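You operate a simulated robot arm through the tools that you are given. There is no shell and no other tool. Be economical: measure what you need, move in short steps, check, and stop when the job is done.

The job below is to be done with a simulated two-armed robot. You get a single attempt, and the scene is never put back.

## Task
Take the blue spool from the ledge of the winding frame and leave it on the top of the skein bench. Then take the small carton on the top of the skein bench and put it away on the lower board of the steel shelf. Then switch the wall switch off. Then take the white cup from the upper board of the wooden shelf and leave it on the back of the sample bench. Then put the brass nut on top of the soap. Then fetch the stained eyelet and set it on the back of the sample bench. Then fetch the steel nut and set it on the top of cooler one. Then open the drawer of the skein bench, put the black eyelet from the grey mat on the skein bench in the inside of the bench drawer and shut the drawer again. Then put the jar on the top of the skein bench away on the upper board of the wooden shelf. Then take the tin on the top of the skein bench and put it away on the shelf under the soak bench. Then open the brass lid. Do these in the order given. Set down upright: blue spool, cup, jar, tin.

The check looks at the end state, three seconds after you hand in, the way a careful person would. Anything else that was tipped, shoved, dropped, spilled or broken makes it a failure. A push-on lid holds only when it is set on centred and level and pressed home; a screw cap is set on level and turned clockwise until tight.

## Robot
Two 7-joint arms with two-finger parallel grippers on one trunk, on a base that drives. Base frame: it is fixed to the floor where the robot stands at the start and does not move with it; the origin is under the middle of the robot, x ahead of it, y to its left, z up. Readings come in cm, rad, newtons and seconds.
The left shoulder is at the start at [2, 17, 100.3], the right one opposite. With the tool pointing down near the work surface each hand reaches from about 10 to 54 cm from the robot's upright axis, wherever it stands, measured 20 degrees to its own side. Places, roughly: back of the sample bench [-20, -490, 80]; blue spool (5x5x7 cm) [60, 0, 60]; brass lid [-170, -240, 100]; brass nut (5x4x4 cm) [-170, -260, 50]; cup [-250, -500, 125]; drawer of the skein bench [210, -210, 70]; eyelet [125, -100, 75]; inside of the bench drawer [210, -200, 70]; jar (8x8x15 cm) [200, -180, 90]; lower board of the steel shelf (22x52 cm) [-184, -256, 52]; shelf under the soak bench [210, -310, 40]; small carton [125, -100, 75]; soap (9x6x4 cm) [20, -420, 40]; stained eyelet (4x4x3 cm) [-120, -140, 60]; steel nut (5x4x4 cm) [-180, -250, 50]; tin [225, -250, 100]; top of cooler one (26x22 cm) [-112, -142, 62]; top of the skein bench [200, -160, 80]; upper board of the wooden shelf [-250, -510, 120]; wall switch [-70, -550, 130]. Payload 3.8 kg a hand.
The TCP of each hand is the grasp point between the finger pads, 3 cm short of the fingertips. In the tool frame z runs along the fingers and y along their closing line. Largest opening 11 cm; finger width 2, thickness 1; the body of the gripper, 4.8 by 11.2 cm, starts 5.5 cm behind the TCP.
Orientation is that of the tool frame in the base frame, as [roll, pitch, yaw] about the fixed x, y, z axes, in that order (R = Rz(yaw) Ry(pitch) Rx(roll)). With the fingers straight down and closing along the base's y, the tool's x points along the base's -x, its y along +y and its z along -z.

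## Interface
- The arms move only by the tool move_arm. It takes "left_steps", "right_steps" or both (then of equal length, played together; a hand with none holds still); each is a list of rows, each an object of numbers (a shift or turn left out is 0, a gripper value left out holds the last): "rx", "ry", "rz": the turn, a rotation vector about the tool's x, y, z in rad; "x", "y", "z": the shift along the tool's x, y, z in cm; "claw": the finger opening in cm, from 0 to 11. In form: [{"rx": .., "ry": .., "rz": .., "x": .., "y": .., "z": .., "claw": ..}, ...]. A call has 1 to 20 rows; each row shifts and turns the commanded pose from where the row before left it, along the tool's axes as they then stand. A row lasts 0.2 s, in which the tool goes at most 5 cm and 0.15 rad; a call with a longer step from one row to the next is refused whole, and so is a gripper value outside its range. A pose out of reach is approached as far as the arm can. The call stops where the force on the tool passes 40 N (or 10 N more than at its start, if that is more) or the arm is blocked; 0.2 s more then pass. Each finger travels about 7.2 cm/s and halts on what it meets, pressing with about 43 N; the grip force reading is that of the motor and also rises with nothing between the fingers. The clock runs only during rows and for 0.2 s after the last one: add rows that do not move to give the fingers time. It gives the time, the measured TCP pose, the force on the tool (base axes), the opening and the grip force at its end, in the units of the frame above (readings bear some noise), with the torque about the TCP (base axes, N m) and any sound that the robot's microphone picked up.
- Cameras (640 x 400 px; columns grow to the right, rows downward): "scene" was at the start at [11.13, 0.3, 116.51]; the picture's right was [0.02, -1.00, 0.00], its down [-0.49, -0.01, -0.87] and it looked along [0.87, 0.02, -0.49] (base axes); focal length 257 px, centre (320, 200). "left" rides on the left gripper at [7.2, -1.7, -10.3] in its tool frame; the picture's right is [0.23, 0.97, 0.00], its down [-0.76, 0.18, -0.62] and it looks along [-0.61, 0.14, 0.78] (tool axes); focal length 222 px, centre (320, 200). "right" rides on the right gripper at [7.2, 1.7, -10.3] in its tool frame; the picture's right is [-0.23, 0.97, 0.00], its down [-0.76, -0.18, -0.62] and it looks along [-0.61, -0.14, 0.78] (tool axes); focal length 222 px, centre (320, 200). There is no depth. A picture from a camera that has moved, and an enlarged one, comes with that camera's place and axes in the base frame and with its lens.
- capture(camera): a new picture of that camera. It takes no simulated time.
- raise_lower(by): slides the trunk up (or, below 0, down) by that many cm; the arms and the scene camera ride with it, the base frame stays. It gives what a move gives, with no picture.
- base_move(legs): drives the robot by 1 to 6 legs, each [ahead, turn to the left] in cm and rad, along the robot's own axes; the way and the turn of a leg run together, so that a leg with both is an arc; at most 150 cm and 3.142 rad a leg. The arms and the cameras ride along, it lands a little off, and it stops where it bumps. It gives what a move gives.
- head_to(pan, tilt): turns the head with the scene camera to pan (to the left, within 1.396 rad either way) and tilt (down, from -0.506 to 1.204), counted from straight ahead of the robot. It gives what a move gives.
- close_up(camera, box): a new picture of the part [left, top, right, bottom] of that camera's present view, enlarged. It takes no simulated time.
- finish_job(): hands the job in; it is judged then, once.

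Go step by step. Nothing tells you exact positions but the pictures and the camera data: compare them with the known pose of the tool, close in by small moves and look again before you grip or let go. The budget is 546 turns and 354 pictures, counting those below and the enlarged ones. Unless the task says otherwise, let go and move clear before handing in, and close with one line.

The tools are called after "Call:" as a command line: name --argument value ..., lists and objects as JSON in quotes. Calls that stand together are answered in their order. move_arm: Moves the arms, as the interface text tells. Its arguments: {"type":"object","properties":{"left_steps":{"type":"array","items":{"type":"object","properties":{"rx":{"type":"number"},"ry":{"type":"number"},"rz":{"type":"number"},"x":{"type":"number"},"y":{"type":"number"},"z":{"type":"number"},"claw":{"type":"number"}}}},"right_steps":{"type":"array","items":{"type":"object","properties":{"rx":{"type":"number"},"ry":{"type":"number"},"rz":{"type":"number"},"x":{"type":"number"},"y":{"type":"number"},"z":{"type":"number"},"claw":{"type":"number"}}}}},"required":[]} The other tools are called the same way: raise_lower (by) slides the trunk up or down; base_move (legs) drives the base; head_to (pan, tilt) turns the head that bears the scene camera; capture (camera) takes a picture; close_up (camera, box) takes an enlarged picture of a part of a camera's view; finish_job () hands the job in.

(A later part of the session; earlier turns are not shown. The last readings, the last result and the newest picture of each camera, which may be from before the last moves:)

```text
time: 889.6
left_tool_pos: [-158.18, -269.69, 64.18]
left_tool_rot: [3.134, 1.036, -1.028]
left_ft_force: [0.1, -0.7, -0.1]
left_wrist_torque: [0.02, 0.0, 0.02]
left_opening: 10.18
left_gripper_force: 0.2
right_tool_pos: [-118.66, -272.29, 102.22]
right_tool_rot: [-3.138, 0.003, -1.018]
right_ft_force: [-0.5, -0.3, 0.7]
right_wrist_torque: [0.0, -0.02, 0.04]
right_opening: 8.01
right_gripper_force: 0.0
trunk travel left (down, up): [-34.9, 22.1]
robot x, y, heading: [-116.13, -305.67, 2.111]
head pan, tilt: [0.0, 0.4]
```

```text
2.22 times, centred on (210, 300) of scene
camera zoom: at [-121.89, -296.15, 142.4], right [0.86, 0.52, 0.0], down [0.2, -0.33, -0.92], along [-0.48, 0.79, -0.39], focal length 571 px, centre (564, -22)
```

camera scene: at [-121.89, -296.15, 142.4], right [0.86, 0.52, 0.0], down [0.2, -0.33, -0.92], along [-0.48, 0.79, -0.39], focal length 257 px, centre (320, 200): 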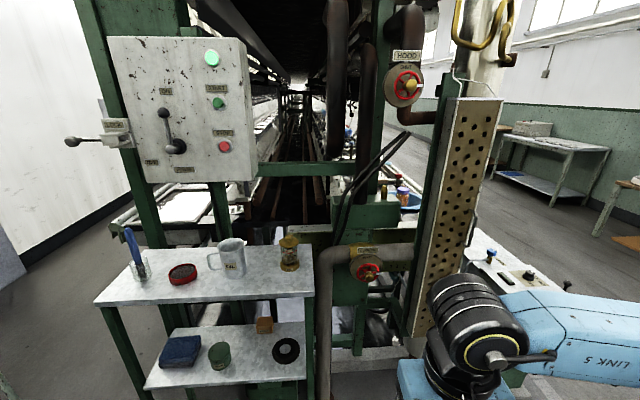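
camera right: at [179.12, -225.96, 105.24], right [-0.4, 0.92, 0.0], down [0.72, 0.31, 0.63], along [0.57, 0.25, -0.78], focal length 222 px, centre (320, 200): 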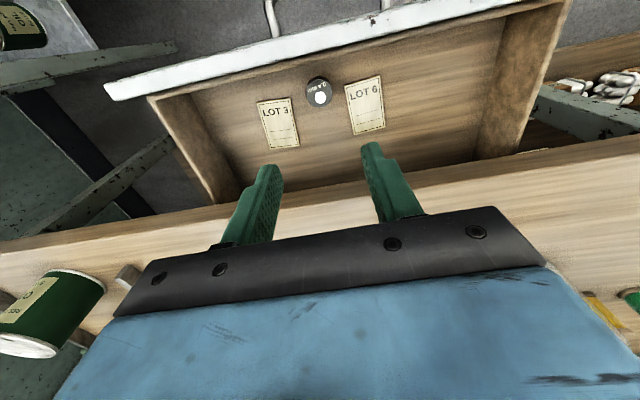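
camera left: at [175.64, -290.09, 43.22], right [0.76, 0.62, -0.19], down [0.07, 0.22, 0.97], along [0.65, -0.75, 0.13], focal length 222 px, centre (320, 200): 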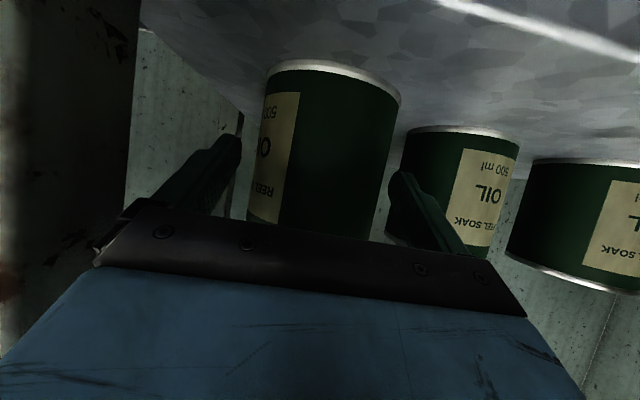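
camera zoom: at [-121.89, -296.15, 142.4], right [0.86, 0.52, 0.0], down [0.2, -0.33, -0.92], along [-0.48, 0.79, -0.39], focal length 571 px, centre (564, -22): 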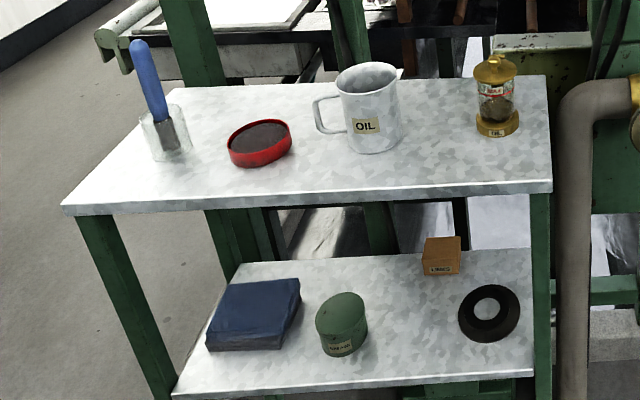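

The oiler has a hinged brass disc lid with a centre knob, hinge at the back. Plan: grip the knob from above with the vertical right hand and swing it over the hinge. First retract the left hand.

Call:
move_arm --left_steps '[{"x": 2.0, "z": -3.4, "claw": 5}, {"x": 2.0, "z": -3.4}, {"x": 2.0, "z": -3.4}, {"x": 2.0, "z": -3.4}, {"x": 2.0, "z": -3.4}, {}]'

Call:
head_to --pan 0.3 --tilt 0.8

Call:
capture --camera "scene"

```text
time: 891.0
left_tool_pos: [-147.81, -286.3, 64.47]
left_tool_rot: [3.134, 1.037, -1.027]
left_ft_force: [0.0, -0.7, 0.1]
left_wrist_torque: [0.03, -0.01, -0.02]
left_opening: 5.04
left_gripper_force: 0.1
right_tool_pos: [-118.78, -272.3, 102.25]
right_tool_rot: [-3.138, 0.005, -1.018]
right_ft_force: [-0.1, 0.5, -0.2]
right_wrist_torque: [0.0, -0.01, -0.02]
right_opening: 7.99
right_gripper_force: 0.0
trunk travel left (down, up): [-34.9, 22.1]
robot x, y, heading: [-116.41, -305.97, 2.113]
head pan, tilt: [0.0, 0.4]
```

```text
time: 891.9
left_tool_pos: [-147.81, -286.24, 64.45]
left_tool_rot: [3.134, 1.036, -1.028]
left_ft_force: [1.3, -0.6, -0.3]
left_wrist_torque: [0.02, 0.02, 0.01]
left_opening: 4.99
left_gripper_force: 0.1
right_tool_pos: [-118.66, -272.32, 102.31]
right_tool_rot: [-3.14, 0.003, -1.015]
right_ft_force: [0.4, 0.0, -0.1]
right_wrist_torque: [-0.04, 0.0, 0.0]
right_opening: 7.99
right_gripper_force: 0.1
trunk travel left (down, up): [-34.9, 22.1]
robot x, y, heading: [-116.11, -305.97, 2.111]
head pan, tilt: [0.3, 0.799]
```

```text
82 pictures are left
camera scene: at [-123.12, -298.72, 138.9], right [0.67, 0.75, 0.0], down [0.53, -0.48, -0.7], along [-0.52, 0.46, -0.72], focal length 257 px, centre (320, 200)
```

scene: 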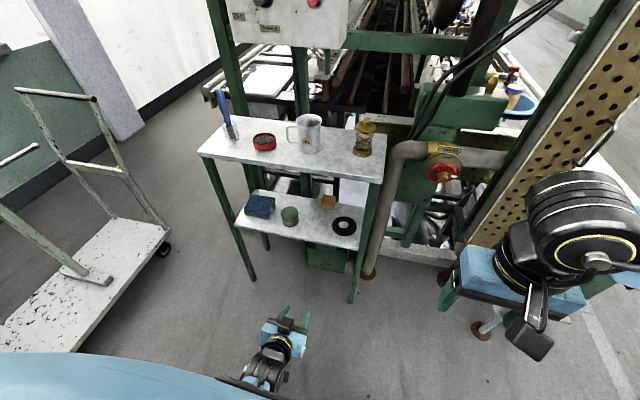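

Call:
base_move --legs '[[0, 1.624], [18.7, 0], [0, -1.571], [18, 0]]'

Call:
head_to --pan -0.15 --tilt 0.6

Call:
capture --camera "scene"

Call:
capture --camera "right"

```text
time: 902.3
left_tool_pos: [-175.29, -284.58, 64.38]
left_tool_rot: [3.134, 1.037, -0.958]
left_ft_force: [-1.3, 0.2, -0.5]
left_wrist_torque: [-0.05, 0.01, 0.01]
left_opening: 5.01
left_gripper_force: 0.0
right_tool_pos: [-147.45, -268.82, 102.27]
right_tool_rot: [-3.141, 0.003, -0.947]
right_ft_force: [-0.7, 0.2, 0.4]
right_wrist_torque: [-0.02, -0.01, 0.0]
right_opening: 7.99
right_gripper_force: 0.1
trunk travel left (down, up): [-34.9, 22.1]
robot x, y, heading: [-142.11, -302.0, 2.182]
head pan, tilt: [0.3, 0.799]
```

```text
time: 903.2
left_tool_pos: [-175.4, -284.77, 64.52]
left_tool_rot: [3.134, 1.037, -0.958]
left_ft_force: [-0.2, 0.1, 0.9]
left_wrist_torque: [0.02, -0.01, -0.03]
left_opening: 5.02
left_gripper_force: 0.1
right_tool_pos: [-147.16, -268.77, 102.19]
right_tool_rot: [-3.138, 0.001, -0.947]
right_ft_force: [0.9, 0.0, 0.1]
right_wrist_torque: [0.02, 0.02, 0.0]
right_opening: 8.01
right_gripper_force: 0.0
trunk travel left (down, up): [-34.9, 22.1]
robot x, y, heading: [-142.18, -302.08, 2.179]
head pan, tilt: [-0.15, 0.6]
```

```text
81 pictures are left
camera scene: at [-147.41, -292.42, 140.58], right [0.89, 0.45, 0.0], down [0.25, -0.51, -0.82], along [-0.37, 0.74, -0.57], focal length 257 px, centre (320, 200)
```

scene: 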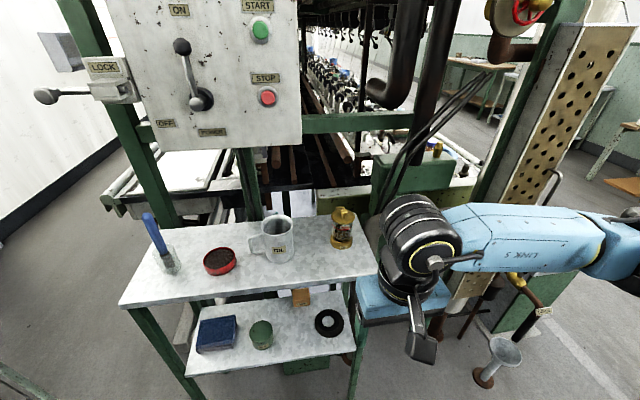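

```text
80 pictures are left
camera right: at [-144.39, -275.67, 112.46], right [-0.92, -0.38, 0.0], down [-0.3, 0.72, 0.63], along [-0.24, 0.58, -0.78], focal length 222 px, centre (320, 200)
```

right: 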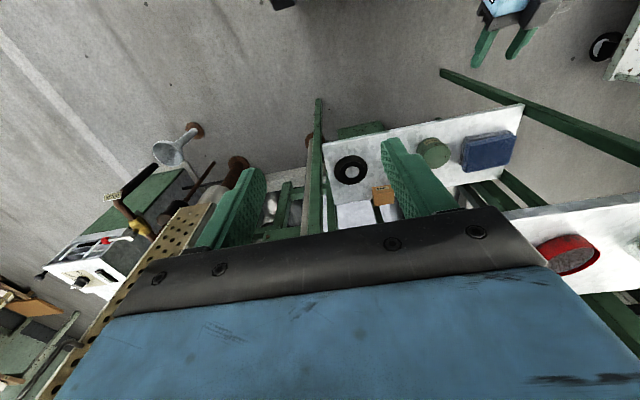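

Raise the right hand above the knob height, then drive 12 cm closer.

Call:
move_arm --right_steps '[{"z": -4}, {"z": -4}, {"z": -2, "claw": 5}, {}]'

Call:
base_move --legs '[[12, 0]]'

Call:
move_arm --right_steps '[{"x": -4}, {"x": -4}, {"x": -4}, {"x": -2}, {}]'

Call:
capture --camera "right"

Call:
close_up --camera "scene" --box '[260, 150, 500, 300]'

```text
time: 904.2
left_tool_pos: [-175.32, -284.65, 64.53]
left_tool_rot: [3.135, 1.038, -0.958]
left_ft_force: [-1.0, -0.1, -0.4]
left_wrist_torque: [0.0, 0.01, 0.0]
left_opening: 5.03
left_gripper_force: 0.0
right_tool_pos: [-147.42, -268.41, 112.01]
right_tool_rot: [-3.139, 0.004, -0.948]
right_ft_force: [-0.3, -0.4, -0.3]
right_wrist_torque: [-0.02, 0.0, -0.02]
right_opening: 5.02
right_gripper_force: 0.0
trunk travel left (down, up): [-34.9, 22.1]
robot x, y, heading: [-141.91, -301.87, 2.182]
head pan, tilt: [-0.15, 0.6]
```

```text
time: 905.4
left_tool_pos: [-182.19, -275.04, 64.42]
left_tool_rot: [3.135, 1.037, -0.952]
left_ft_force: [0.6, 0.0, 0.1]
left_wrist_torque: [0.03, -0.01, 0.02]
left_opening: 5.03
left_gripper_force: 0.0
right_tool_pos: [-154.34, -258.63, 111.96]
right_tool_rot: [-3.14, 0.004, -0.943]
right_ft_force: [0.3, 0.8, -1.3]
right_wrist_torque: [-0.01, -0.04, 0.02]
right_opening: 5.01
right_gripper_force: 0.1
trunk travel left (down, up): [-34.9, 22.1]
robot x, y, heading: [-148.76, -292.47, 2.187]
head pan, tilt: [-0.15, 0.6]
```

```text
time: 906.6
left_tool_pos: [-182.23, -275.15, 64.39]
left_tool_rot: [3.134, 1.036, -0.954]
left_ft_force: [-0.6, 0.2, 0.3]
left_wrist_torque: [0.04, 0.01, -0.04]
left_opening: 5.02
left_gripper_force: 0.1
right_tool_pos: [-162.73, -247.54, 112.07]
right_tool_rot: [-3.137, 0.004, -0.944]
right_ft_force: [-0.1, 0.1, -0.8]
right_wrist_torque: [-0.03, 0.03, 0.0]
right_opening: 5.03
right_gripper_force: 0.2
trunk travel left (down, up): [-34.9, 22.1]
robot x, y, heading: [-148.7, -292.44, 2.192]
head pan, tilt: [-0.15, 0.6]
```

```text
79 pictures are left
camera right: at [-159.84, -254.48, 122.24], right [-0.92, -0.39, 0.0], down [-0.3, 0.72, 0.63], along [-0.24, 0.58, -0.78], focal length 222 px, centre (320, 200)
```

right: 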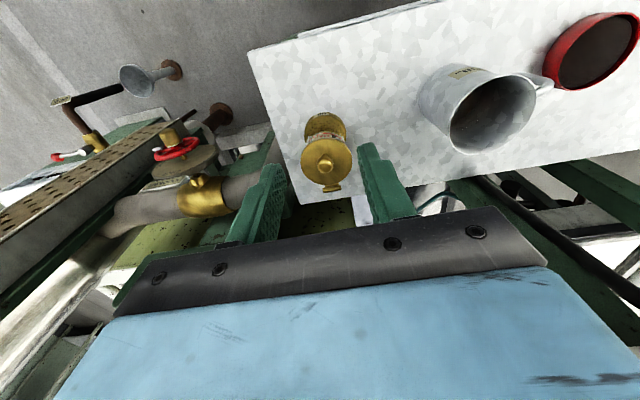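

```text
2.67 times, centred on (380, 225) of scene
camera zoom: at [-154.26, -282.78, 140.58], right [0.89, 0.45, 0.0], down [0.25, -0.5, -0.83], along [-0.37, 0.74, -0.56], focal length 686 px, centre (160, 133)
```

zoom: 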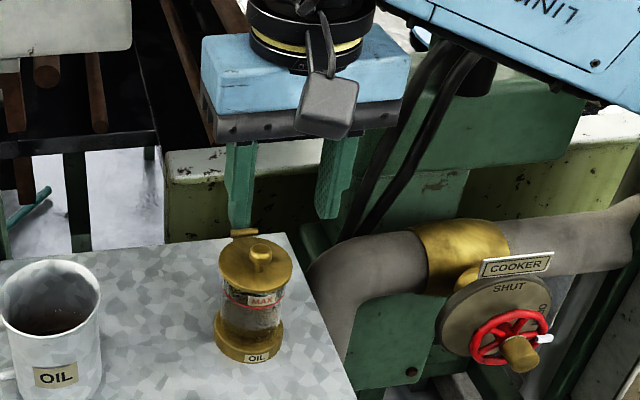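

Knob is at about (-165.1,-243.2,101.8), hinge ~4 cm behind it. Moving over the knob and lowering partway.

Call:
move_arm --right_steps '[{"x": -2.5, "y": -0.3, "claw": 4.5}, {"x": -2.4, "y": -0.3}, {"z": 3}, {"z": 2}, {}]'

Call:
capture --camera "right"

Call:
close_up --camera "scene" --box '[260, 150, 420, 250]'

```text
time: 907.8
left_tool_pos: [-182.21, -275.15, 64.5]
left_tool_rot: [3.135, 1.036, -0.952]
left_ft_force: [-0.4, 1.5, 0.1]
left_wrist_torque: [-0.03, 0.01, -0.02]
left_opening: 5.01
left_gripper_force: 0.1
right_tool_pos: [-164.87, -243.18, 107.15]
right_tool_rot: [-3.139, 0.003, -0.942]
right_ft_force: [-0.7, -0.7, -0.2]
right_wrist_torque: [-0.01, 0.05, -0.01]
right_opening: 4.51
right_gripper_force: 0.1
trunk travel left (down, up): [-34.9, 22.1]
robot x, y, heading: [-148.83, -292.38, 2.185]
head pan, tilt: [-0.15, 0.6]
```

```text
77 pictures are left
camera right: at [-162.09, -250.15, 117.44], right [-0.92, -0.39, 0.0], down [-0.3, 0.72, 0.63], along [-0.24, 0.58, -0.78], focal length 222 px, centre (320, 200)
```

right: 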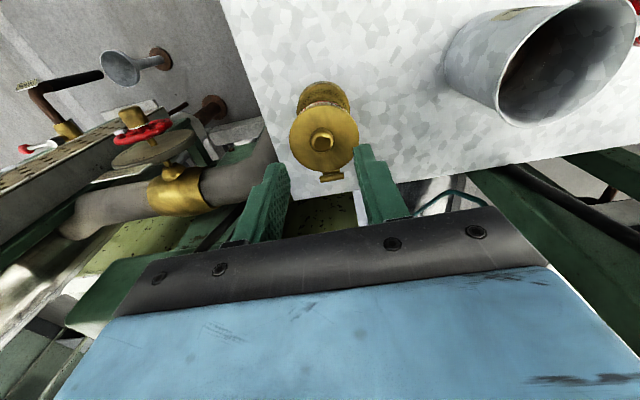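

```text
4.00 times, centred on (340, 200) of scene
camera zoom: at [-154.26, -282.78, 140.58], right [0.89, 0.45, 0.0], down [0.25, -0.5, -0.83], along [-0.37, 0.74, -0.56], focal length 1028 px, centre (240, 200)
```

zoom: 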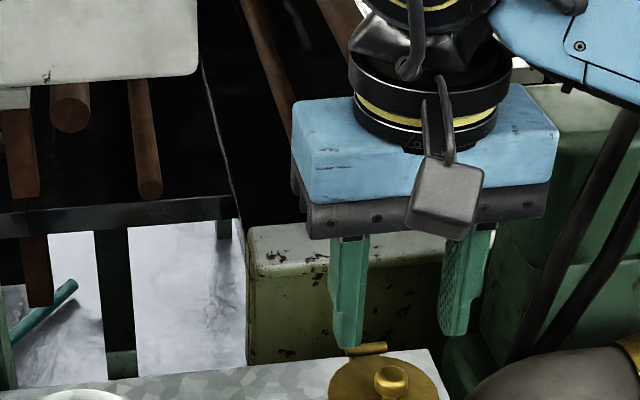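

Call:
move_arm --right_steps '[{"x": 0.6}, {"z": 2}, {"z": 1.5}, {"z": 1}, {}]'

Call:
capture --camera "right"

Call:
close_up --camera "scene" --box '[280, 180, 440, 280]'

```text
time: 909.0
left_tool_pos: [-182.19, -275.21, 64.51]
left_tool_rot: [3.134, 1.037, -0.951]
left_ft_force: [-0.5, -0.1, 0.5]
left_wrist_torque: [0.0, 0.0, 0.02]
left_opening: 4.99
left_gripper_force: 0.0
right_tool_pos: [-164.74, -243.81, 102.67]
right_tool_rot: [-3.138, 0.005, -0.943]
right_ft_force: [0.4, 0.2, 0.1]
right_wrist_torque: [0.02, 0.03, -0.03]
right_opening: 4.51
right_gripper_force: 0.0
trunk travel left (down, up): [-34.9, 22.1]
robot x, y, heading: [-149.24, -292.52, 2.186]
head pan, tilt: [-0.15, 0.6]
```

```text
75 pictures are left
camera right: at [-161.78, -250.71, 112.94], right [-0.92, -0.39, 0.0], down [-0.3, 0.72, 0.63], along [-0.24, 0.58, -0.78], focal length 222 px, centre (320, 200)
```

right: 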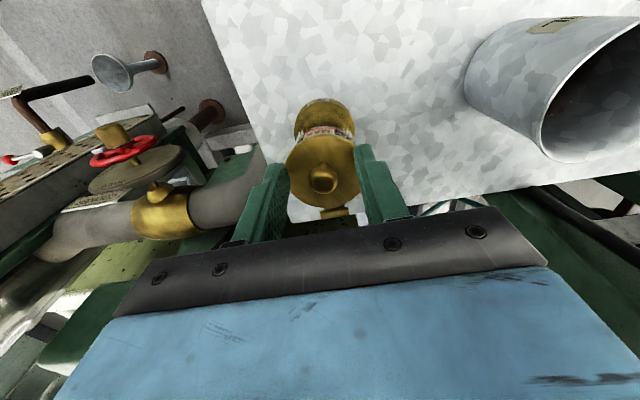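

```text
4.00 times, centred on (360, 230) of scene
camera zoom: at [-154.27, -282.79, 140.58], right [0.89, 0.45, 0.0], down [0.25, -0.5, -0.83], along [-0.37, 0.74, -0.56], focal length 1028 px, centre (160, 80)
```

zoom: 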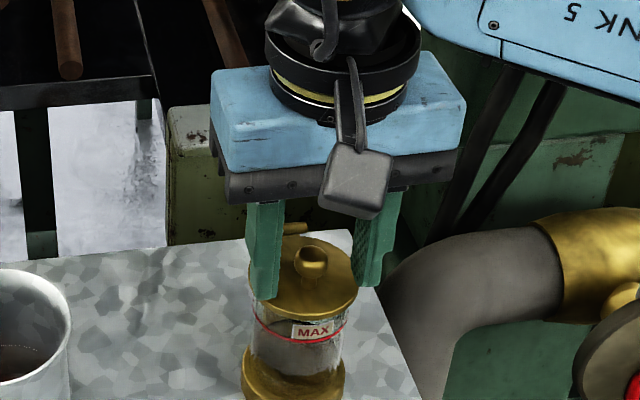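

Knob is centred between the fingers. Closing.

Call:
move_arm --right_steps '[{"claw": 3}, {"claw": 2}, {"claw": 1}, {"claw": 0.5}, {}, {}]'

Call:
capture --camera "right"

```text
time: 910.4
left_tool_pos: [-182.26, -275.2, 64.42]
left_tool_rot: [3.134, 1.038, -0.951]
left_ft_force: [-0.2, 0.3, 0.5]
left_wrist_torque: [0.01, 0.0, 0.02]
left_opening: 5.03
left_gripper_force: 0.1
right_tool_pos: [-164.74, -243.97, 102.78]
right_tool_rot: [-3.14, 0.004, -0.942]
right_ft_force: [-5.8, -3.1, -1.3]
right_wrist_torque: [-0.13, 0.05, 0.0]
right_opening: 1.69
right_gripper_force: 44.7
trunk travel left (down, up): [-34.9, 22.1]
robot x, y, heading: [-148.85, -292.86, 2.191]
head pan, tilt: [-0.15, 0.6]
```

```text
73 pictures are left
camera right: at [-161.87, -250.76, 112.96], right [-0.92, -0.39, 0.0], down [-0.3, 0.72, 0.63], along [-0.24, 0.58, -0.78], focal length 222 px, centre (320, 200)
```

right: 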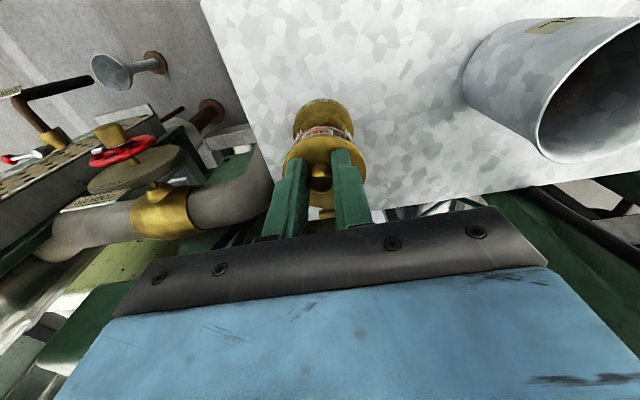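

Gripped. Relaxing the grip to a light hold, then starting the arc: first ~30° of lid rotation.

Call:
move_arm --right_steps '[{"claw": 1.56}, {}, {"z": -0.47, "x": -0.3}, {"z": -0.46, "x": -0.4}, {"z": -0.37, "x": -0.45}, {"z": -0.36, "x": -0.47}, {}]'

Call:
capture --camera "right"

Call:
close_up --camera "scene" --box '[280, 180, 440, 280]'

```text
time: 912.0
left_tool_pos: [-182.14, -275.18, 64.41]
left_tool_rot: [3.137, 1.039, -0.951]
left_ft_force: [-0.1, 0.3, -0.8]
left_wrist_torque: [0.05, 0.01, -0.03]
left_opening: 5.03
left_gripper_force: 0.1
right_tool_pos: [-165.52, -242.7, 104.41]
right_tool_rot: [3.14, -0.002, -0.939]
right_ft_force: [3.1, -23.0, -8.1]
right_wrist_torque: [-1.26, -0.65, 0.06]
right_opening: 1.69
right_gripper_force: 45.2
trunk travel left (down, up): [-34.9, 22.1]
robot x, y, heading: [-149.04, -293.02, 2.191]
head pan, tilt: [-0.15, 0.6]
```

```text
72 pictures are left
camera right: at [-162.67, -249.58, 114.59], right [-0.92, -0.39, 0.0], down [-0.31, 0.72, 0.62], along [-0.24, 0.57, -0.78], focal length 222 px, centre (320, 200)
```

right: 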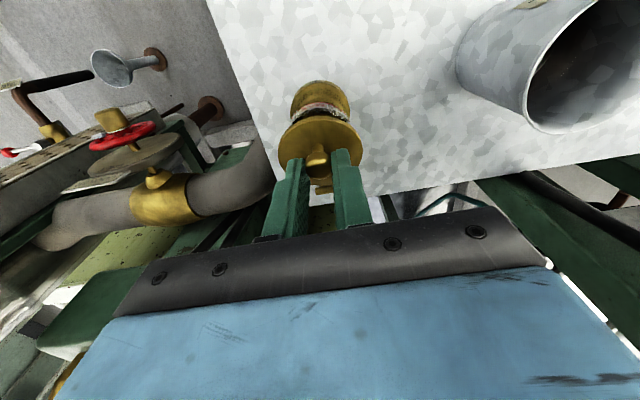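

```text
4.00 times, centred on (360, 230) of scene
camera zoom: at [-154.26, -283.06, 140.6], right [0.89, 0.45, 0.0], down [0.25, -0.5, -0.83], along [-0.37, 0.74, -0.56], focal length 1028 px, centre (160, 80)
```

zoom: 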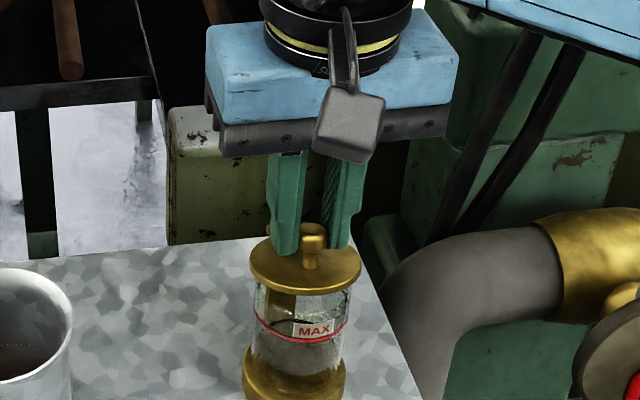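

The lid has rotated ~15°; the hand got ahead horizontally. Easing back slightly and lifting more.

Call:
move_arm --right_steps '[{"z": -0.4, "x": 0.2}, {"z": -0.4}, {}]'

Call:
close_up --camera "scene" --box '[280, 180, 440, 280]'

```text
time: 912.8
left_tool_pos: [-182.34, -275.16, 64.51]
left_tool_rot: [3.138, 1.037, -0.951]
left_ft_force: [0.3, 0.2, -0.9]
left_wrist_torque: [0.0, -0.01, 0.03]
left_opening: 5.01
left_gripper_force: 0.0
right_tool_pos: [-165.77, -242.37, 104.84]
right_tool_rot: [-3.14, 0.002, -0.942]
right_ft_force: [-14.0, -10.7, -23.4]
right_wrist_torque: [-0.92, -0.15, -0.07]
right_opening: 1.68
right_gripper_force: 45.3
trunk travel left (down, up): [-34.9, 22.1]
robot x, y, heading: [-149.1, -292.67, 2.186]
head pan, tilt: [-0.15, 0.6]
```

```text
4.00 times, centred on (360, 230) of scene
camera zoom: at [-154.57, -282.73, 140.55], right [0.89, 0.45, 0.0], down [0.26, -0.5, -0.82], along [-0.37, 0.74, -0.57], focal length 1028 px, centre (160, 80)
```

zoom: 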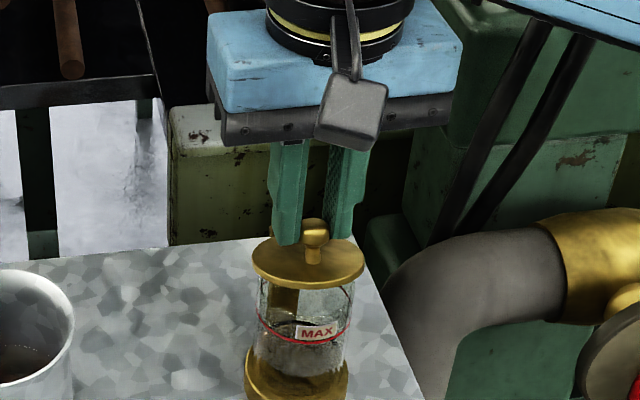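

Lid at ~21°. Following the tangent now: more backward than up.

Call:
move_arm --right_steps '[{"x": -0.43, "z": -0.2}, {"x": -0.43, "z": -0.15}, {"x": -0.43, "z": -0.15}, {}]'

Call:
close_up --camera "scene" --box '[280, 180, 440, 280]'

```text
time: 913.8
left_tool_pos: [-182.27, -275.19, 64.49]
left_tool_rot: [3.138, 1.039, -0.949]
left_ft_force: [0.5, 0.6, 0.1]
left_wrist_torque: [0.03, 0.02, 0.02]
left_opening: 5.01
left_gripper_force: 0.2
right_tool_pos: [-166.26, -241.87, 105.72]
right_tool_rot: [-3.14, -0.001, -0.94]
right_ft_force: [1.0, -24.8, -4.7]
right_wrist_torque: [-1.51, -0.58, -0.06]
right_opening: 1.67
right_gripper_force: 44.9
trunk travel left (down, up): [-34.9, 22.1]
robot x, y, heading: [-149.04, -292.51, 2.188]
head pan, tilt: [-0.15, 0.6]
```

```text
4.00 times, centred on (360, 230) of scene
camera zoom: at [-154.28, -283.12, 140.61], right [0.89, 0.45, 0.0], down [0.25, -0.5, -0.83], along [-0.37, 0.74, -0.56], focal length 1028 px, centre (160, 80)
```

zoom: 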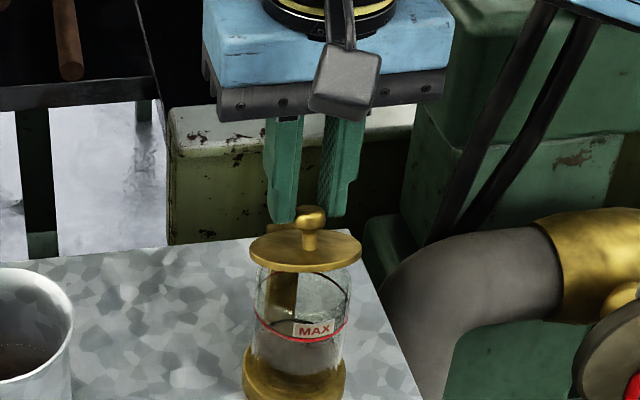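

Call:
move_arm --right_steps '[{"x": -0.5, "z": 0.15}, {"x": -0.5, "z": 0.2}, {"x": -0.5, "z": 0.2}, {}]'

Call:
close_up --camera "scene" --box '[280, 180, 440, 280]'

```text
time: 914.8
left_tool_pos: [-182.35, -275.13, 64.42]
left_tool_rot: [3.132, 1.038, -0.954]
left_ft_force: [0.3, 0.1, -0.1]
left_wrist_torque: [0.03, -0.02, 0.02]
left_opening: 5.01
left_gripper_force: 0.1
right_tool_pos: [-167.12, -240.24, 105.07]
right_tool_rot: [-3.137, 0.004, -0.945]
right_ft_force: [0.3, -0.4, -0.8]
right_wrist_torque: [0.01, 0.01, 0.03]
right_opening: 1.57
right_gripper_force: 0.1
trunk travel left (down, up): [-34.9, 22.1]
robot x, y, heading: [-149.05, -292.64, 2.187]
head pan, tilt: [-0.15, 0.6]
```

```text
4.00 times, centred on (360, 230) of scene
camera zoom: at [-154.25, -282.74, 140.58], right [0.89, 0.45, 0.0], down [0.25, -0.5, -0.82], along [-0.37, 0.74, -0.57], focal length 1028 px, centre (160, 80)
```

zoom: 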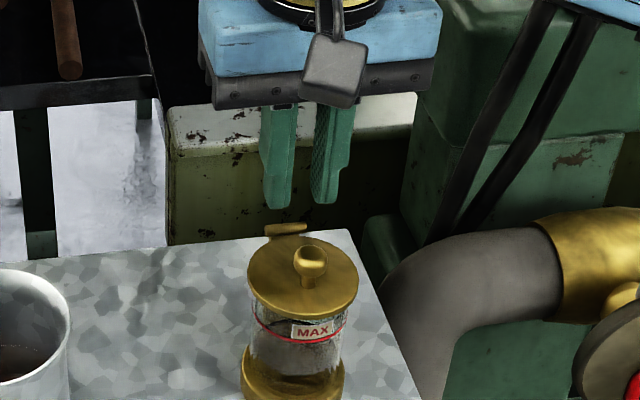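

The knob slipped out and the lid fell shut; the oiler itself hasn't moved. I'll regrip lower and follow a corrected arc (hinge ~4.1 cm behind the knob).

Call:
move_arm --right_steps '[{"z": -2, "claw": 4.5}, {"z": -1}, {"x": 2.2, "y": 0.2}, {"x": 2.16}, {"z": 2}, {"z": 2}, {"z": 1.6}, {}]'

Call:
capture --camera "right"

```text
time: 916.6
left_tool_pos: [-182.24, -275.09, 64.41]
left_tool_rot: [3.134, 1.038, -0.953]
left_ft_force: [0.2, 0.0, 1.1]
left_wrist_torque: [0.01, 0.0, -0.02]
left_opening: 5.01
left_gripper_force: 0.1
right_tool_pos: [-164.69, -243.6, 102.28]
right_tool_rot: [-3.14, 0.004, -0.943]
right_ft_force: [1.0, -0.9, 0.2]
right_wrist_torque: [-0.03, 0.02, 0.01]
right_opening: 4.49
right_gripper_force: 0.1
trunk travel left (down, up): [-34.9, 22.1]
robot x, y, heading: [-149.06, -292.24, 2.188]
head pan, tilt: [-0.15, 0.6]
```

```text
67 pictures are left
camera right: at [-161.85, -250.63, 112.52], right [-0.92, -0.39, 0.0], down [-0.3, 0.72, 0.63], along [-0.24, 0.58, -0.78], focal length 222 px, centre (320, 200)
```

right: 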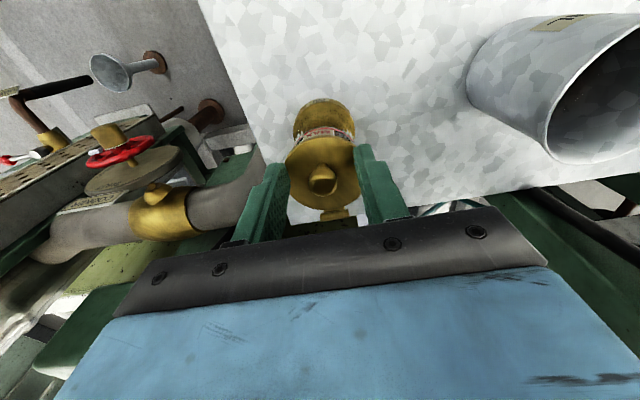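

Call:
move_arm --right_steps '[{"x": 0.2, "claw": 2.5}, {"claw": 1}, {"claw": 0.3}, {}, {}, {"x": -0.18, "z": -0.34}, {"x": -0.18, "z": -0.34}, {"x": -0.24, "z": -0.31}, {"x": -0.24, "z": -0.3}, {"x": -0.28, "z": -0.26}, {"x": -0.28, "z": -0.26}, {}]'

Call:
close_up --camera "scene" --box '[280, 180, 440, 280]'

```text
time: 919.2
left_tool_pos: [-182.21, -275.28, 64.59]
left_tool_rot: [3.134, 1.038, -0.951]
left_ft_force: [0.7, 0.1, -0.8]
left_wrist_torque: [0.01, -0.01, 0.0]
left_opening: 5.01
left_gripper_force: 0.0
right_tool_pos: [-165.47, -242.92, 104.3]
right_tool_rot: [-3.14, 0.001, -0.942]
right_ft_force: [5.7, -16.8, -12.9]
right_wrist_torque: [-1.17, -0.76, 0.03]
right_opening: 1.7
right_gripper_force: 45.0
trunk travel left (down, up): [-34.9, 22.1]
robot x, y, heading: [-149.21, -292.28, 2.186]
head pan, tilt: [-0.15, 0.6]
```

```text
4.00 times, centred on (360, 230) of scene
camera zoom: at [-154.24, -282.9, 140.59], right [0.89, 0.45, 0.0], down [0.25, -0.5, -0.83], along [-0.37, 0.74, -0.56], focal length 1028 px, centre (160, 80)
```

zoom: 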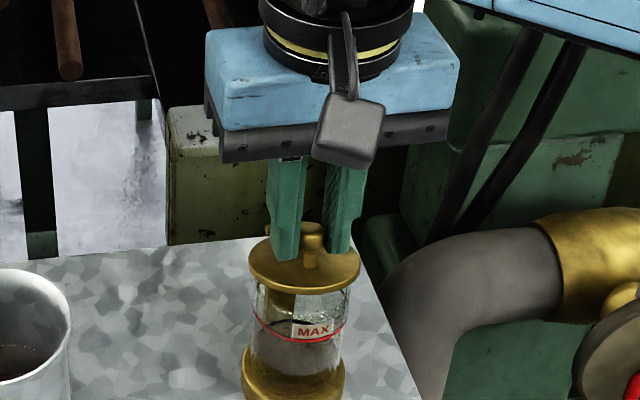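

The grip can only turn the lid ~20–30° before slipping. New plan: right hand lifts it ~25–30°, the left fingertip slips underneath and pushes it over. First lower the lid, release, and bring the left hand to a ready position.

Call:
move_arm --right_steps '[{"x": 0.5, "z": 0.5}, {"x": 0.5, "z": 0.6}, {"x": 0.1, "z": 0.5}, {}, {"claw": 3}, {"claw": 4.5}, {}, {"z": -3}, {"z": -3}, {}]'

Call:
move_arm --left_steps '[{"x": 2.0, "z": -3.4}, {"x": 2.0, "z": -3.4}, {"x": -4, "z": -2.3}, {"x": -4, "z": -2.3}, {"x": -4, "z": -2.3}, {"x": -4, "z": -2.3}, {"x": -4, "z": -2.3}, {"x": -4, "z": -2.3}, {"x": -4, "z": -2.3}, {"claw": 0}, {}]'

Call:
head_to --pan 0.1 --tilt 0.7

Call:
capture --camera "scene"

```text
time: 921.4
left_tool_pos: [-182.17, -275.14, 64.46]
left_tool_rot: [3.134, 1.035, -0.955]
left_ft_force: [0.7, 0.0, 1.5]
left_wrist_torque: [0.04, 0.01, -0.02]
left_opening: 4.99
left_gripper_force: 0.1
right_tool_pos: [-164.64, -243.7, 108.84]
right_tool_rot: [-3.139, 0.005, -0.944]
right_ft_force: [-0.2, 0.0, -0.1]
right_wrist_torque: [0.05, 0.01, -0.04]
right_opening: 4.49
right_gripper_force: 0.1
trunk travel left (down, up): [-34.9, 22.1]
robot x, y, heading: [-148.86, -292.22, 2.188]
head pan, tilt: [-0.15, 0.6]
```

```text
time: 923.5
left_tool_pos: [-176.99, -280.78, 92.97]
left_tool_rot: [2.938, 1.021, -1.234]
left_ft_force: [0.5, -0.9, -0.2]
left_wrist_torque: [0.02, -0.03, 0.01]
left_opening: 0.57
left_gripper_force: 0.0
left hand out of reach, approached as far as the arm can: row 9
right_tool_pos: [-164.61, -243.61, 108.96]
right_tool_rot: [-3.137, 0.004, -0.94]
right_ft_force: [0.2, 0.7, -0.7]
right_wrist_torque: [0.01, 0.02, 0.0]
right_opening: 4.5
right_gripper_force: 0.0
trunk travel left (down, up): [-34.9, 22.1]
robot x, y, heading: [-148.99, -292.25, 2.185]
head pan, tilt: [-0.15, 0.6]
stopped in row 10 (left hand): the arm was blocked; the commanded pose is now the measured one
```

```text
time: 924.3
left_tool_pos: [-176.91, -280.61, 93.02]
left_tool_rot: [2.939, 1.022, -1.233]
left_ft_force: [0.6, -0.3, -0.2]
left_wrist_torque: [-0.03, -0.01, 0.01]
left_opening: 0.0
left_gripper_force: 37.5
right_tool_pos: [-164.58, -243.78, 108.89]
right_tool_rot: [-3.139, 0.004, -0.943]
right_ft_force: [-0.3, 0.0, 0.4]
right_wrist_torque: [-0.01, 0.0, 0.01]
right_opening: 4.51
right_gripper_force: 0.2
trunk travel left (down, up): [-34.9, 22.1]
robot x, y, heading: [-148.87, -292.29, 2.183]
head pan, tilt: [0.099, 0.7]
```

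```text
65 pictures are left
camera scene: at [-155.87, -284.26, 139.72], right [0.75, 0.66, 0.0], down [0.42, -0.49, -0.77], along [-0.5, 0.58, -0.64], focal length 257 px, centre (320, 200)
```

scene: 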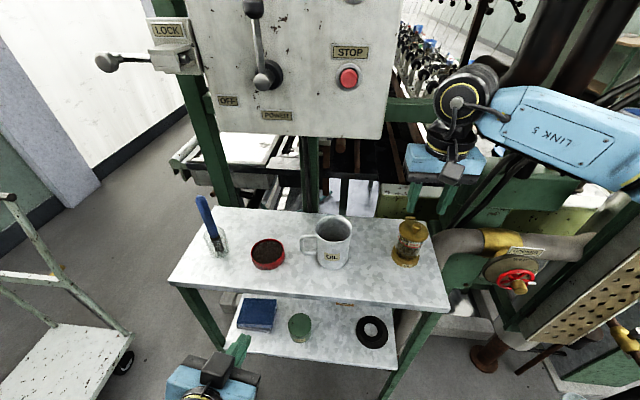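

Left hand is raised in front of the shelf. Orienting it horizontal, pointing toward the oiler, and lifting to lid height.

Call:
move_arm --left_steps '[{"rx": 0.0525, "ry": -0.11, "rz": -0.0073}, {"rx": 0.0525, "ry": -0.11, "rz": -0.0073}, {"rx": 0.0525, "ry": -0.11, "rz": -0.0073}, {"rx": 0.0525, "ry": -0.11, "rz": -0.0073}, {"rx": 0.0525, "ry": -0.11, "rz": -0.0073}, {"x": -3.4}, {"x": -3.4}, {"y": -4}, {"y": -4}, {"y": -4}, {"y": -4}, {}]'

Call:
capture --camera "scene"

```text
time: 927.1
left_tool_pos: [-166.67, -277.93, 100.26]
left_tool_rot: [1.356, 1.449, -3.005]
left_ft_force: [-0.1, -0.7, -1.1]
left_wrist_torque: [0.02, 0.02, -0.04]
left_opening: 0.0
left_gripper_force: 37.3
right_tool_pos: [-164.56, -243.63, 108.84]
right_tool_rot: [-3.137, 0.004, -0.941]
right_ft_force: [0.2, 0.4, 0.0]
right_wrist_torque: [-0.03, -0.01, 0.01]
right_opening: 4.51
right_gripper_force: 0.0
trunk travel left (down, up): [-34.9, 22.1]
robot x, y, heading: [-148.89, -292.85, 2.193]
head pan, tilt: [0.099, 0.7]
stopped in row 12 (left hand): the arm was blocked; the commanded pose is now the measured one
```

```text
64 pictures are left
camera scene: at [-155.89, -284.28, 139.72], right [0.75, 0.66, 0.0], down [0.42, -0.49, -0.76], along [-0.5, 0.58, -0.64], focal length 257 px, centre (320, 200)
```

scene: 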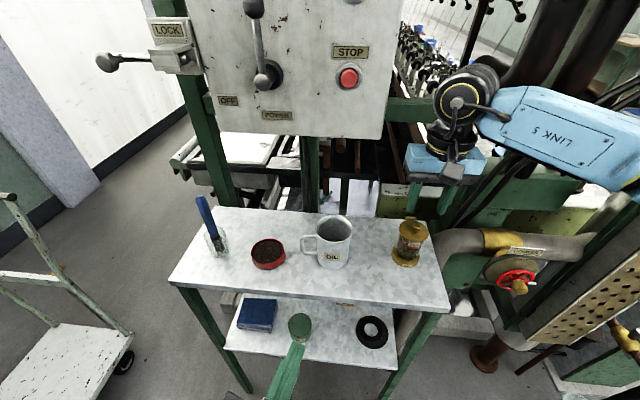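

Call:
move_arm --left_steps '[{"z": 4, "y": -2}, {"z": 4, "y": -2.4}, {"z": 4, "y": -2.4}, {"z": 4, "y": -2.4}, {"z": 3, "y": -2.4}, {}]'

Call:
capture --camera "scene"

Call:
capture --camera "left"

```text
time: 927.9
left_tool_pos: [-168.28, -270.57, 94.7]
left_tool_rot: [1.726, 1.246, -2.671]
left_ft_force: [0.1, -0.3, -0.4]
left_wrist_torque: [0.0, -0.01, 0.01]
left_opening: 0.0
left_gripper_force: 37.6
right_tool_pos: [-164.59, -243.67, 108.82]
right_tool_rot: [-3.139, 0.003, -0.943]
right_ft_force: [0.0, 0.2, -0.5]
right_wrist_torque: [0.04, 0.0, -0.03]
right_opening: 4.5
right_gripper_force: 0.0
trunk travel left (down, up): [-34.9, 22.1]
robot x, y, heading: [-149.01, -292.48, 2.186]
head pan, tilt: [0.099, 0.7]
stopped in row 3 (left hand): the arm was blocked; the commanded pose is now the measured one
```

```text
63 pictures are left
camera scene: at [-155.88, -284.23, 139.72], right [0.75, 0.66, 0.0], down [0.42, -0.49, -0.76], along [-0.5, 0.58, -0.64], focal length 257 px, centre (320, 200)
```

scene: 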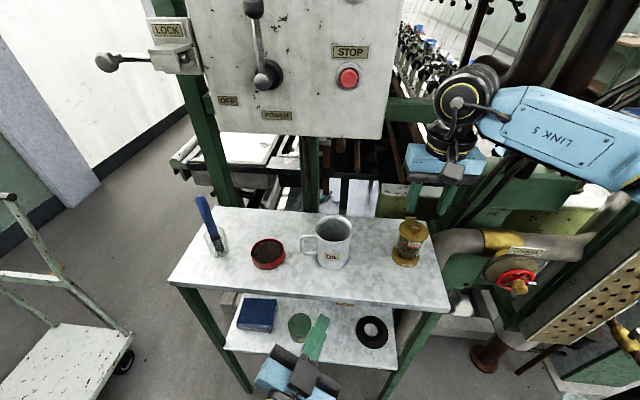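

```text
62 pictures are left
camera left: at [-165.55, -280.99, 87.9], right [-0.95, -0.31, 0.09], down [0.26, -0.53, 0.81], along [-0.2, 0.79, 0.58], focal length 222 px, centre (320, 200)
```

left: 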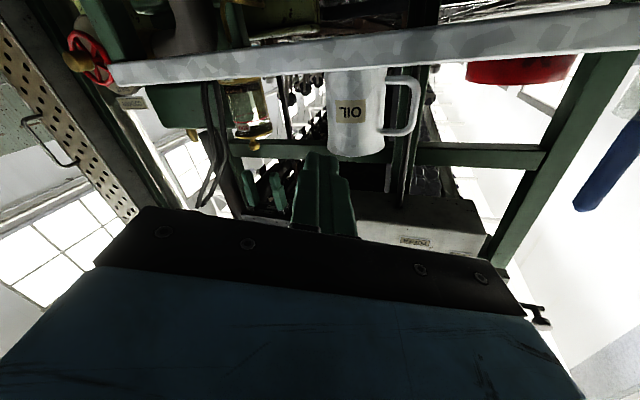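

Left arm is too folded here. Backing the base 20 cm to arrange the left hand with more extension, then I'll return.

Call:
move_arm --right_steps '[{"z": -4}, {}]'

Call:
base_move --legs '[[-22, 0]]'

Call:
move_arm --left_steps '[{"z": 4}, {"z": 4}, {"z": 4}, {"z": 4}, {}]'

```text
time: 928.5
left_tool_pos: [-168.34, -270.48, 94.71]
left_tool_rot: [1.727, 1.244, -2.671]
left_ft_force: [0.2, 0.2, -0.3]
left_wrist_torque: [0.0, -0.01, 0.0]
left_opening: 0.0
left_gripper_force: 38.0
right_tool_pos: [-164.36, -243.44, 112.64]
right_tool_rot: [-3.14, 0.004, -0.942]
right_ft_force: [0.0, 0.7, 0.6]
right_wrist_torque: [0.02, 0.01, 0.01]
right_opening: 4.49
right_gripper_force: 0.1
trunk travel left (down, up): [-34.9, 22.1]
robot x, y, heading: [-149.04, -292.52, 2.187]
head pan, tilt: [0.099, 0.7]
```

```text
time: 930.2
left_tool_pos: [-155.29, -288.73, 94.75]
left_tool_rot: [1.726, 1.244, -2.671]
left_ft_force: [0.5, 0.5, -0.5]
left_wrist_torque: [0.0, -0.01, 0.01]
left_opening: 0.01
left_gripper_force: 38.0
right_tool_pos: [-151.42, -261.62, 112.83]
right_tool_rot: [-3.138, 0.003, -0.943]
right_ft_force: [-0.9, -0.3, -0.5]
right_wrist_torque: [-0.01, 0.0, 0.0]
right_opening: 4.49
right_gripper_force: 0.0
trunk travel left (down, up): [-34.9, 22.1]
robot x, y, heading: [-135.95, -310.47, 2.185]
head pan, tilt: [0.099, 0.7]
```

```text
time: 931.4
left_tool_pos: [-160.43, -273.58, 94.01]
left_tool_rot: [1.726, 1.244, -2.67]
left_ft_force: [0.1, 0.3, 0.1]
left_wrist_torque: [0.0, -0.01, 0.01]
left_opening: 0.0
left_gripper_force: 37.6
right_tool_pos: [-151.51, -261.64, 112.66]
right_tool_rot: [-3.139, 0.004, -0.941]
right_ft_force: [-0.1, -0.4, -0.6]
right_wrist_torque: [0.03, -0.03, 0.0]
right_opening: 4.51
right_gripper_force: 0.1
trunk travel left (down, up): [-34.9, 22.1]
robot x, y, heading: [-135.92, -310.76, 2.185]
head pan, tilt: [0.099, 0.7]
```

Call:
move_arm --left_steps '[{"rx": -0.004, "ry": -0.016, "rz": -0.108}, {"rx": -0.004, "ry": -0.016, "rz": -0.108}, {"rx": -0.004, "ry": -0.016, "rz": -0.108}, {"x": -3}, {"x": -2.8}, {"y": -4}, {"y": -4}, {"y": -4.5}, {}]'

Call:
capture --camera "scene"

```text
time: 933.1
left_tool_pos: [-155.53, -272.46, 95.94]
left_tool_rot: [1.729, 1.42, -2.664]
left_ft_force: [0.3, -0.3, -0.4]
left_wrist_torque: [0.01, -0.03, 0.04]
left_opening: 0.0
left_gripper_force: 37.6
right_tool_pos: [-151.45, -261.52, 112.7]
right_tool_rot: [-3.14, 0.003, -0.943]
right_ft_force: [0.1, 0.2, -0.6]
right_wrist_torque: [0.03, 0.01, 0.02]
right_opening: 4.49
right_gripper_force: 0.0
trunk travel left (down, up): [-34.9, 22.1]
robot x, y, heading: [-135.87, -310.78, 2.191]
head pan, tilt: [0.099, 0.7]
stopped in row 8 (left hand): the arm was blocked; the commanded pose is now the measured one
```

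```text
61 pictures are left
camera scene: at [-143.03, -302.36, 139.72], right [0.75, 0.66, 0.0], down [0.42, -0.49, -0.76], along [-0.5, 0.58, -0.64], focal length 257 px, centre (320, 200)
```

scene: 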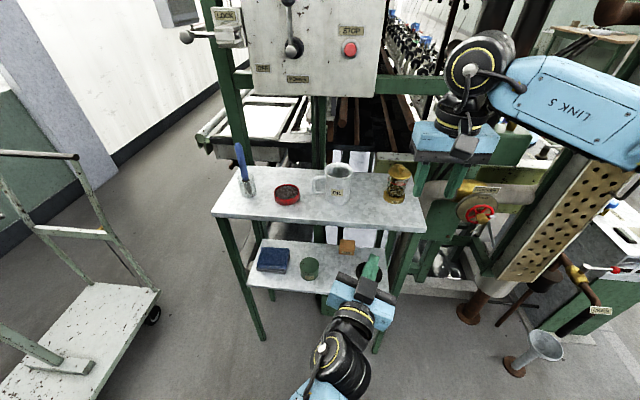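

Raising the trunk 4 cm for height and sidestepping right 8.5 cm so the oiler is nearer the middle.

Call:
raise_lower --by 4

Call:
base_move --legs '[[0, -1.571], [9, 0], [0, 1.56]]'

Call:
capture --camera "scene"

Call:
capture --camera "left"

```text
time: 933.9
left_tool_pos: [-155.43, -272.31, 99.91]
left_tool_rot: [1.727, 1.421, -2.664]
left_ft_force: [-0.4, 0.1, 0.7]
left_wrist_torque: [0.0, -0.02, 0.0]
left_opening: 0.0
left_gripper_force: 38.3
right_tool_pos: [-151.56, -261.52, 116.78]
right_tool_rot: [-3.138, 0.003, -0.943]
right_ft_force: [0.1, 0.5, 0.2]
right_wrist_torque: [-0.01, 0.01, -0.02]
right_opening: 4.51
right_gripper_force: 0.0
trunk travel left (down, up): [-38.9, 18.1]
robot x, y, heading: [-136.44, -310.59, 2.183]
head pan, tilt: [0.099, 0.7]
```

```text
time: 942.7
left_tool_pos: [-146.53, -266.7, 99.89]
left_tool_rot: [1.724, 1.421, -2.702]
left_ft_force: [0.4, 0.5, 0.4]
left_wrist_torque: [0.01, 0.0, -0.02]
left_opening: 0.0
left_gripper_force: 37.9
right_tool_pos: [-142.14, -255.91, 116.62]
right_tool_rot: [-3.137, 0.003, -0.977]
right_ft_force: [0.3, -0.3, -0.4]
right_wrist_torque: [0.02, 0.01, -0.01]
right_opening: 4.5
right_gripper_force: 0.0
trunk travel left (down, up): [-38.9, 18.1]
robot x, y, heading: [-128.95, -305.41, 2.149]
head pan, tilt: [0.099, 0.7]
```

```text
60 pictures are left
camera scene: at [-135.14, -297.09, 143.72], right [0.78, 0.63, 0.0], down [0.41, -0.5, -0.76], along [-0.48, 0.59, -0.64], focal length 257 px, centre (320, 200)
```

scene: 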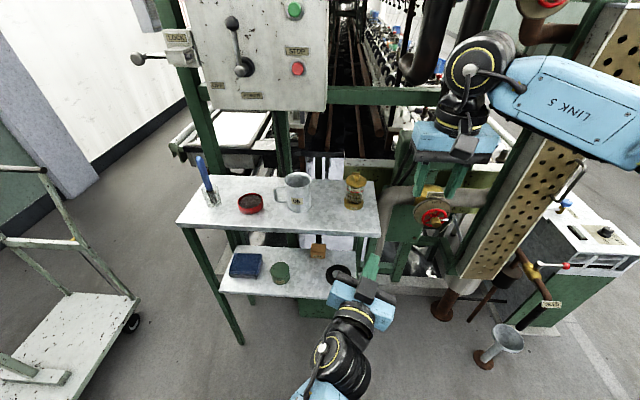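

```text
59 pictures are left
camera left: at [-142.94, -276.71, 92.74], right [-0.96, -0.28, -0.08], down [0.11, -0.6, 0.79], along [-0.27, 0.75, 0.6], focal length 222 px, centre (320, 200)
```

left: 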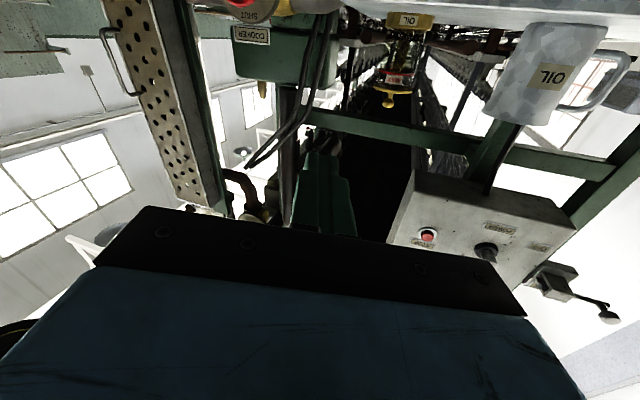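

Adjusting both hands' relative positions: left slightly left/back, right hand over toward the oiler's lane.

Call:
move_arm --left_steps '[{"y": 2, "z": -1.5}, {"y": 1.9, "z": -1.4}, {}, {}, {}]' --right_steps '[{"y": 3}, {"y": 3}, {"y": 3}, {"y": 3.1}, {}]'

Call:
base_move --legs '[[14, 0]]'

Call:
capture --camera "scene"

Call:
capture --camera "right"

```text
time: 943.9
left_tool_pos: [-149.23, -270.6, 100.48]
left_tool_rot: [1.728, 1.42, -2.698]
left_ft_force: [-0.4, 0.5, 0.1]
left_wrist_torque: [0.06, 0.01, 0.01]
left_opening: 0.0
left_gripper_force: 37.8
right_tool_pos: [-152.19, -262.48, 116.8]
right_tool_rot: [-3.14, 0.003, -0.979]
right_ft_force: [0.2, 0.1, 0.4]
right_wrist_torque: [-0.02, 0.02, 0.0]
right_opening: 4.47
right_gripper_force: 0.1
trunk travel left (down, up): [-38.9, 18.1]
robot x, y, heading: [-128.89, -305.57, 2.155]
head pan, tilt: [0.099, 0.7]
```

```text
time: 945.3
left_tool_pos: [-157.09, -258.79, 100.4]
left_tool_rot: [1.735, 1.42, -2.698]
left_ft_force: [-0.3, -0.1, 0.1]
left_wrist_torque: [-0.02, 0.01, -0.03]
left_opening: 0.01
left_gripper_force: 37.4
right_tool_pos: [-160.14, -250.49, 116.79]
right_tool_rot: [-3.138, 0.001, -0.978]
right_ft_force: [-0.2, 0.5, -0.1]
right_wrist_torque: [-0.05, -0.01, 0.02]
right_opening: 4.48
right_gripper_force: 0.2
trunk travel left (down, up): [-38.9, 18.1]
robot x, y, heading: [-136.58, -293.42, 2.15]
head pan, tilt: [0.099, 0.7]
```

```text
58 pictures are left
camera scene: at [-142.99, -285.08, 143.71], right [0.78, 0.63, 0.0], down [0.41, -0.5, -0.76], along [-0.48, 0.59, -0.64], focal length 257 px, centre (320, 200)
```

scene: 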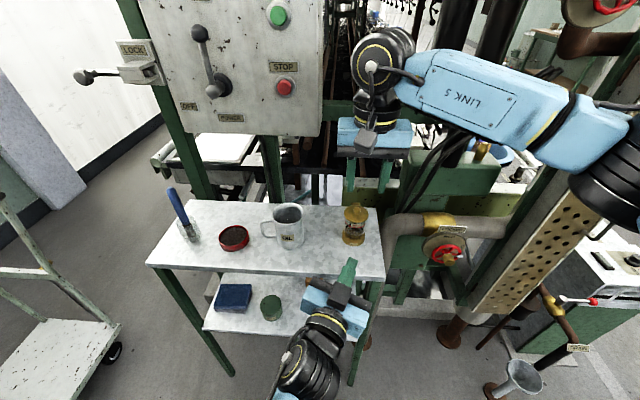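

```text
57 pictures are left
camera right: at [-157.44, -257.65, 127.01], right [-0.94, -0.35, 0.0], down [-0.28, 0.73, 0.63], along [-0.22, 0.59, -0.78], focal length 222 px, centre (320, 200)
```

right: 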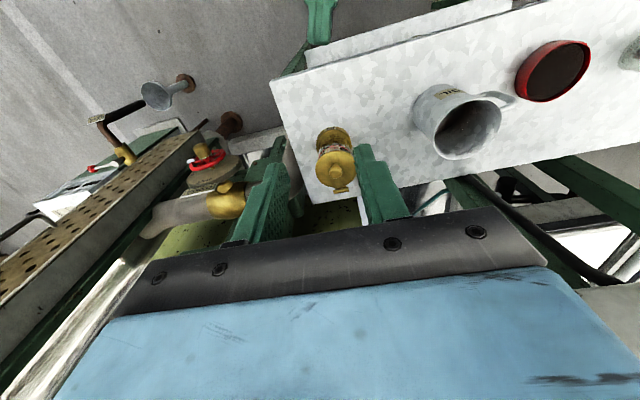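

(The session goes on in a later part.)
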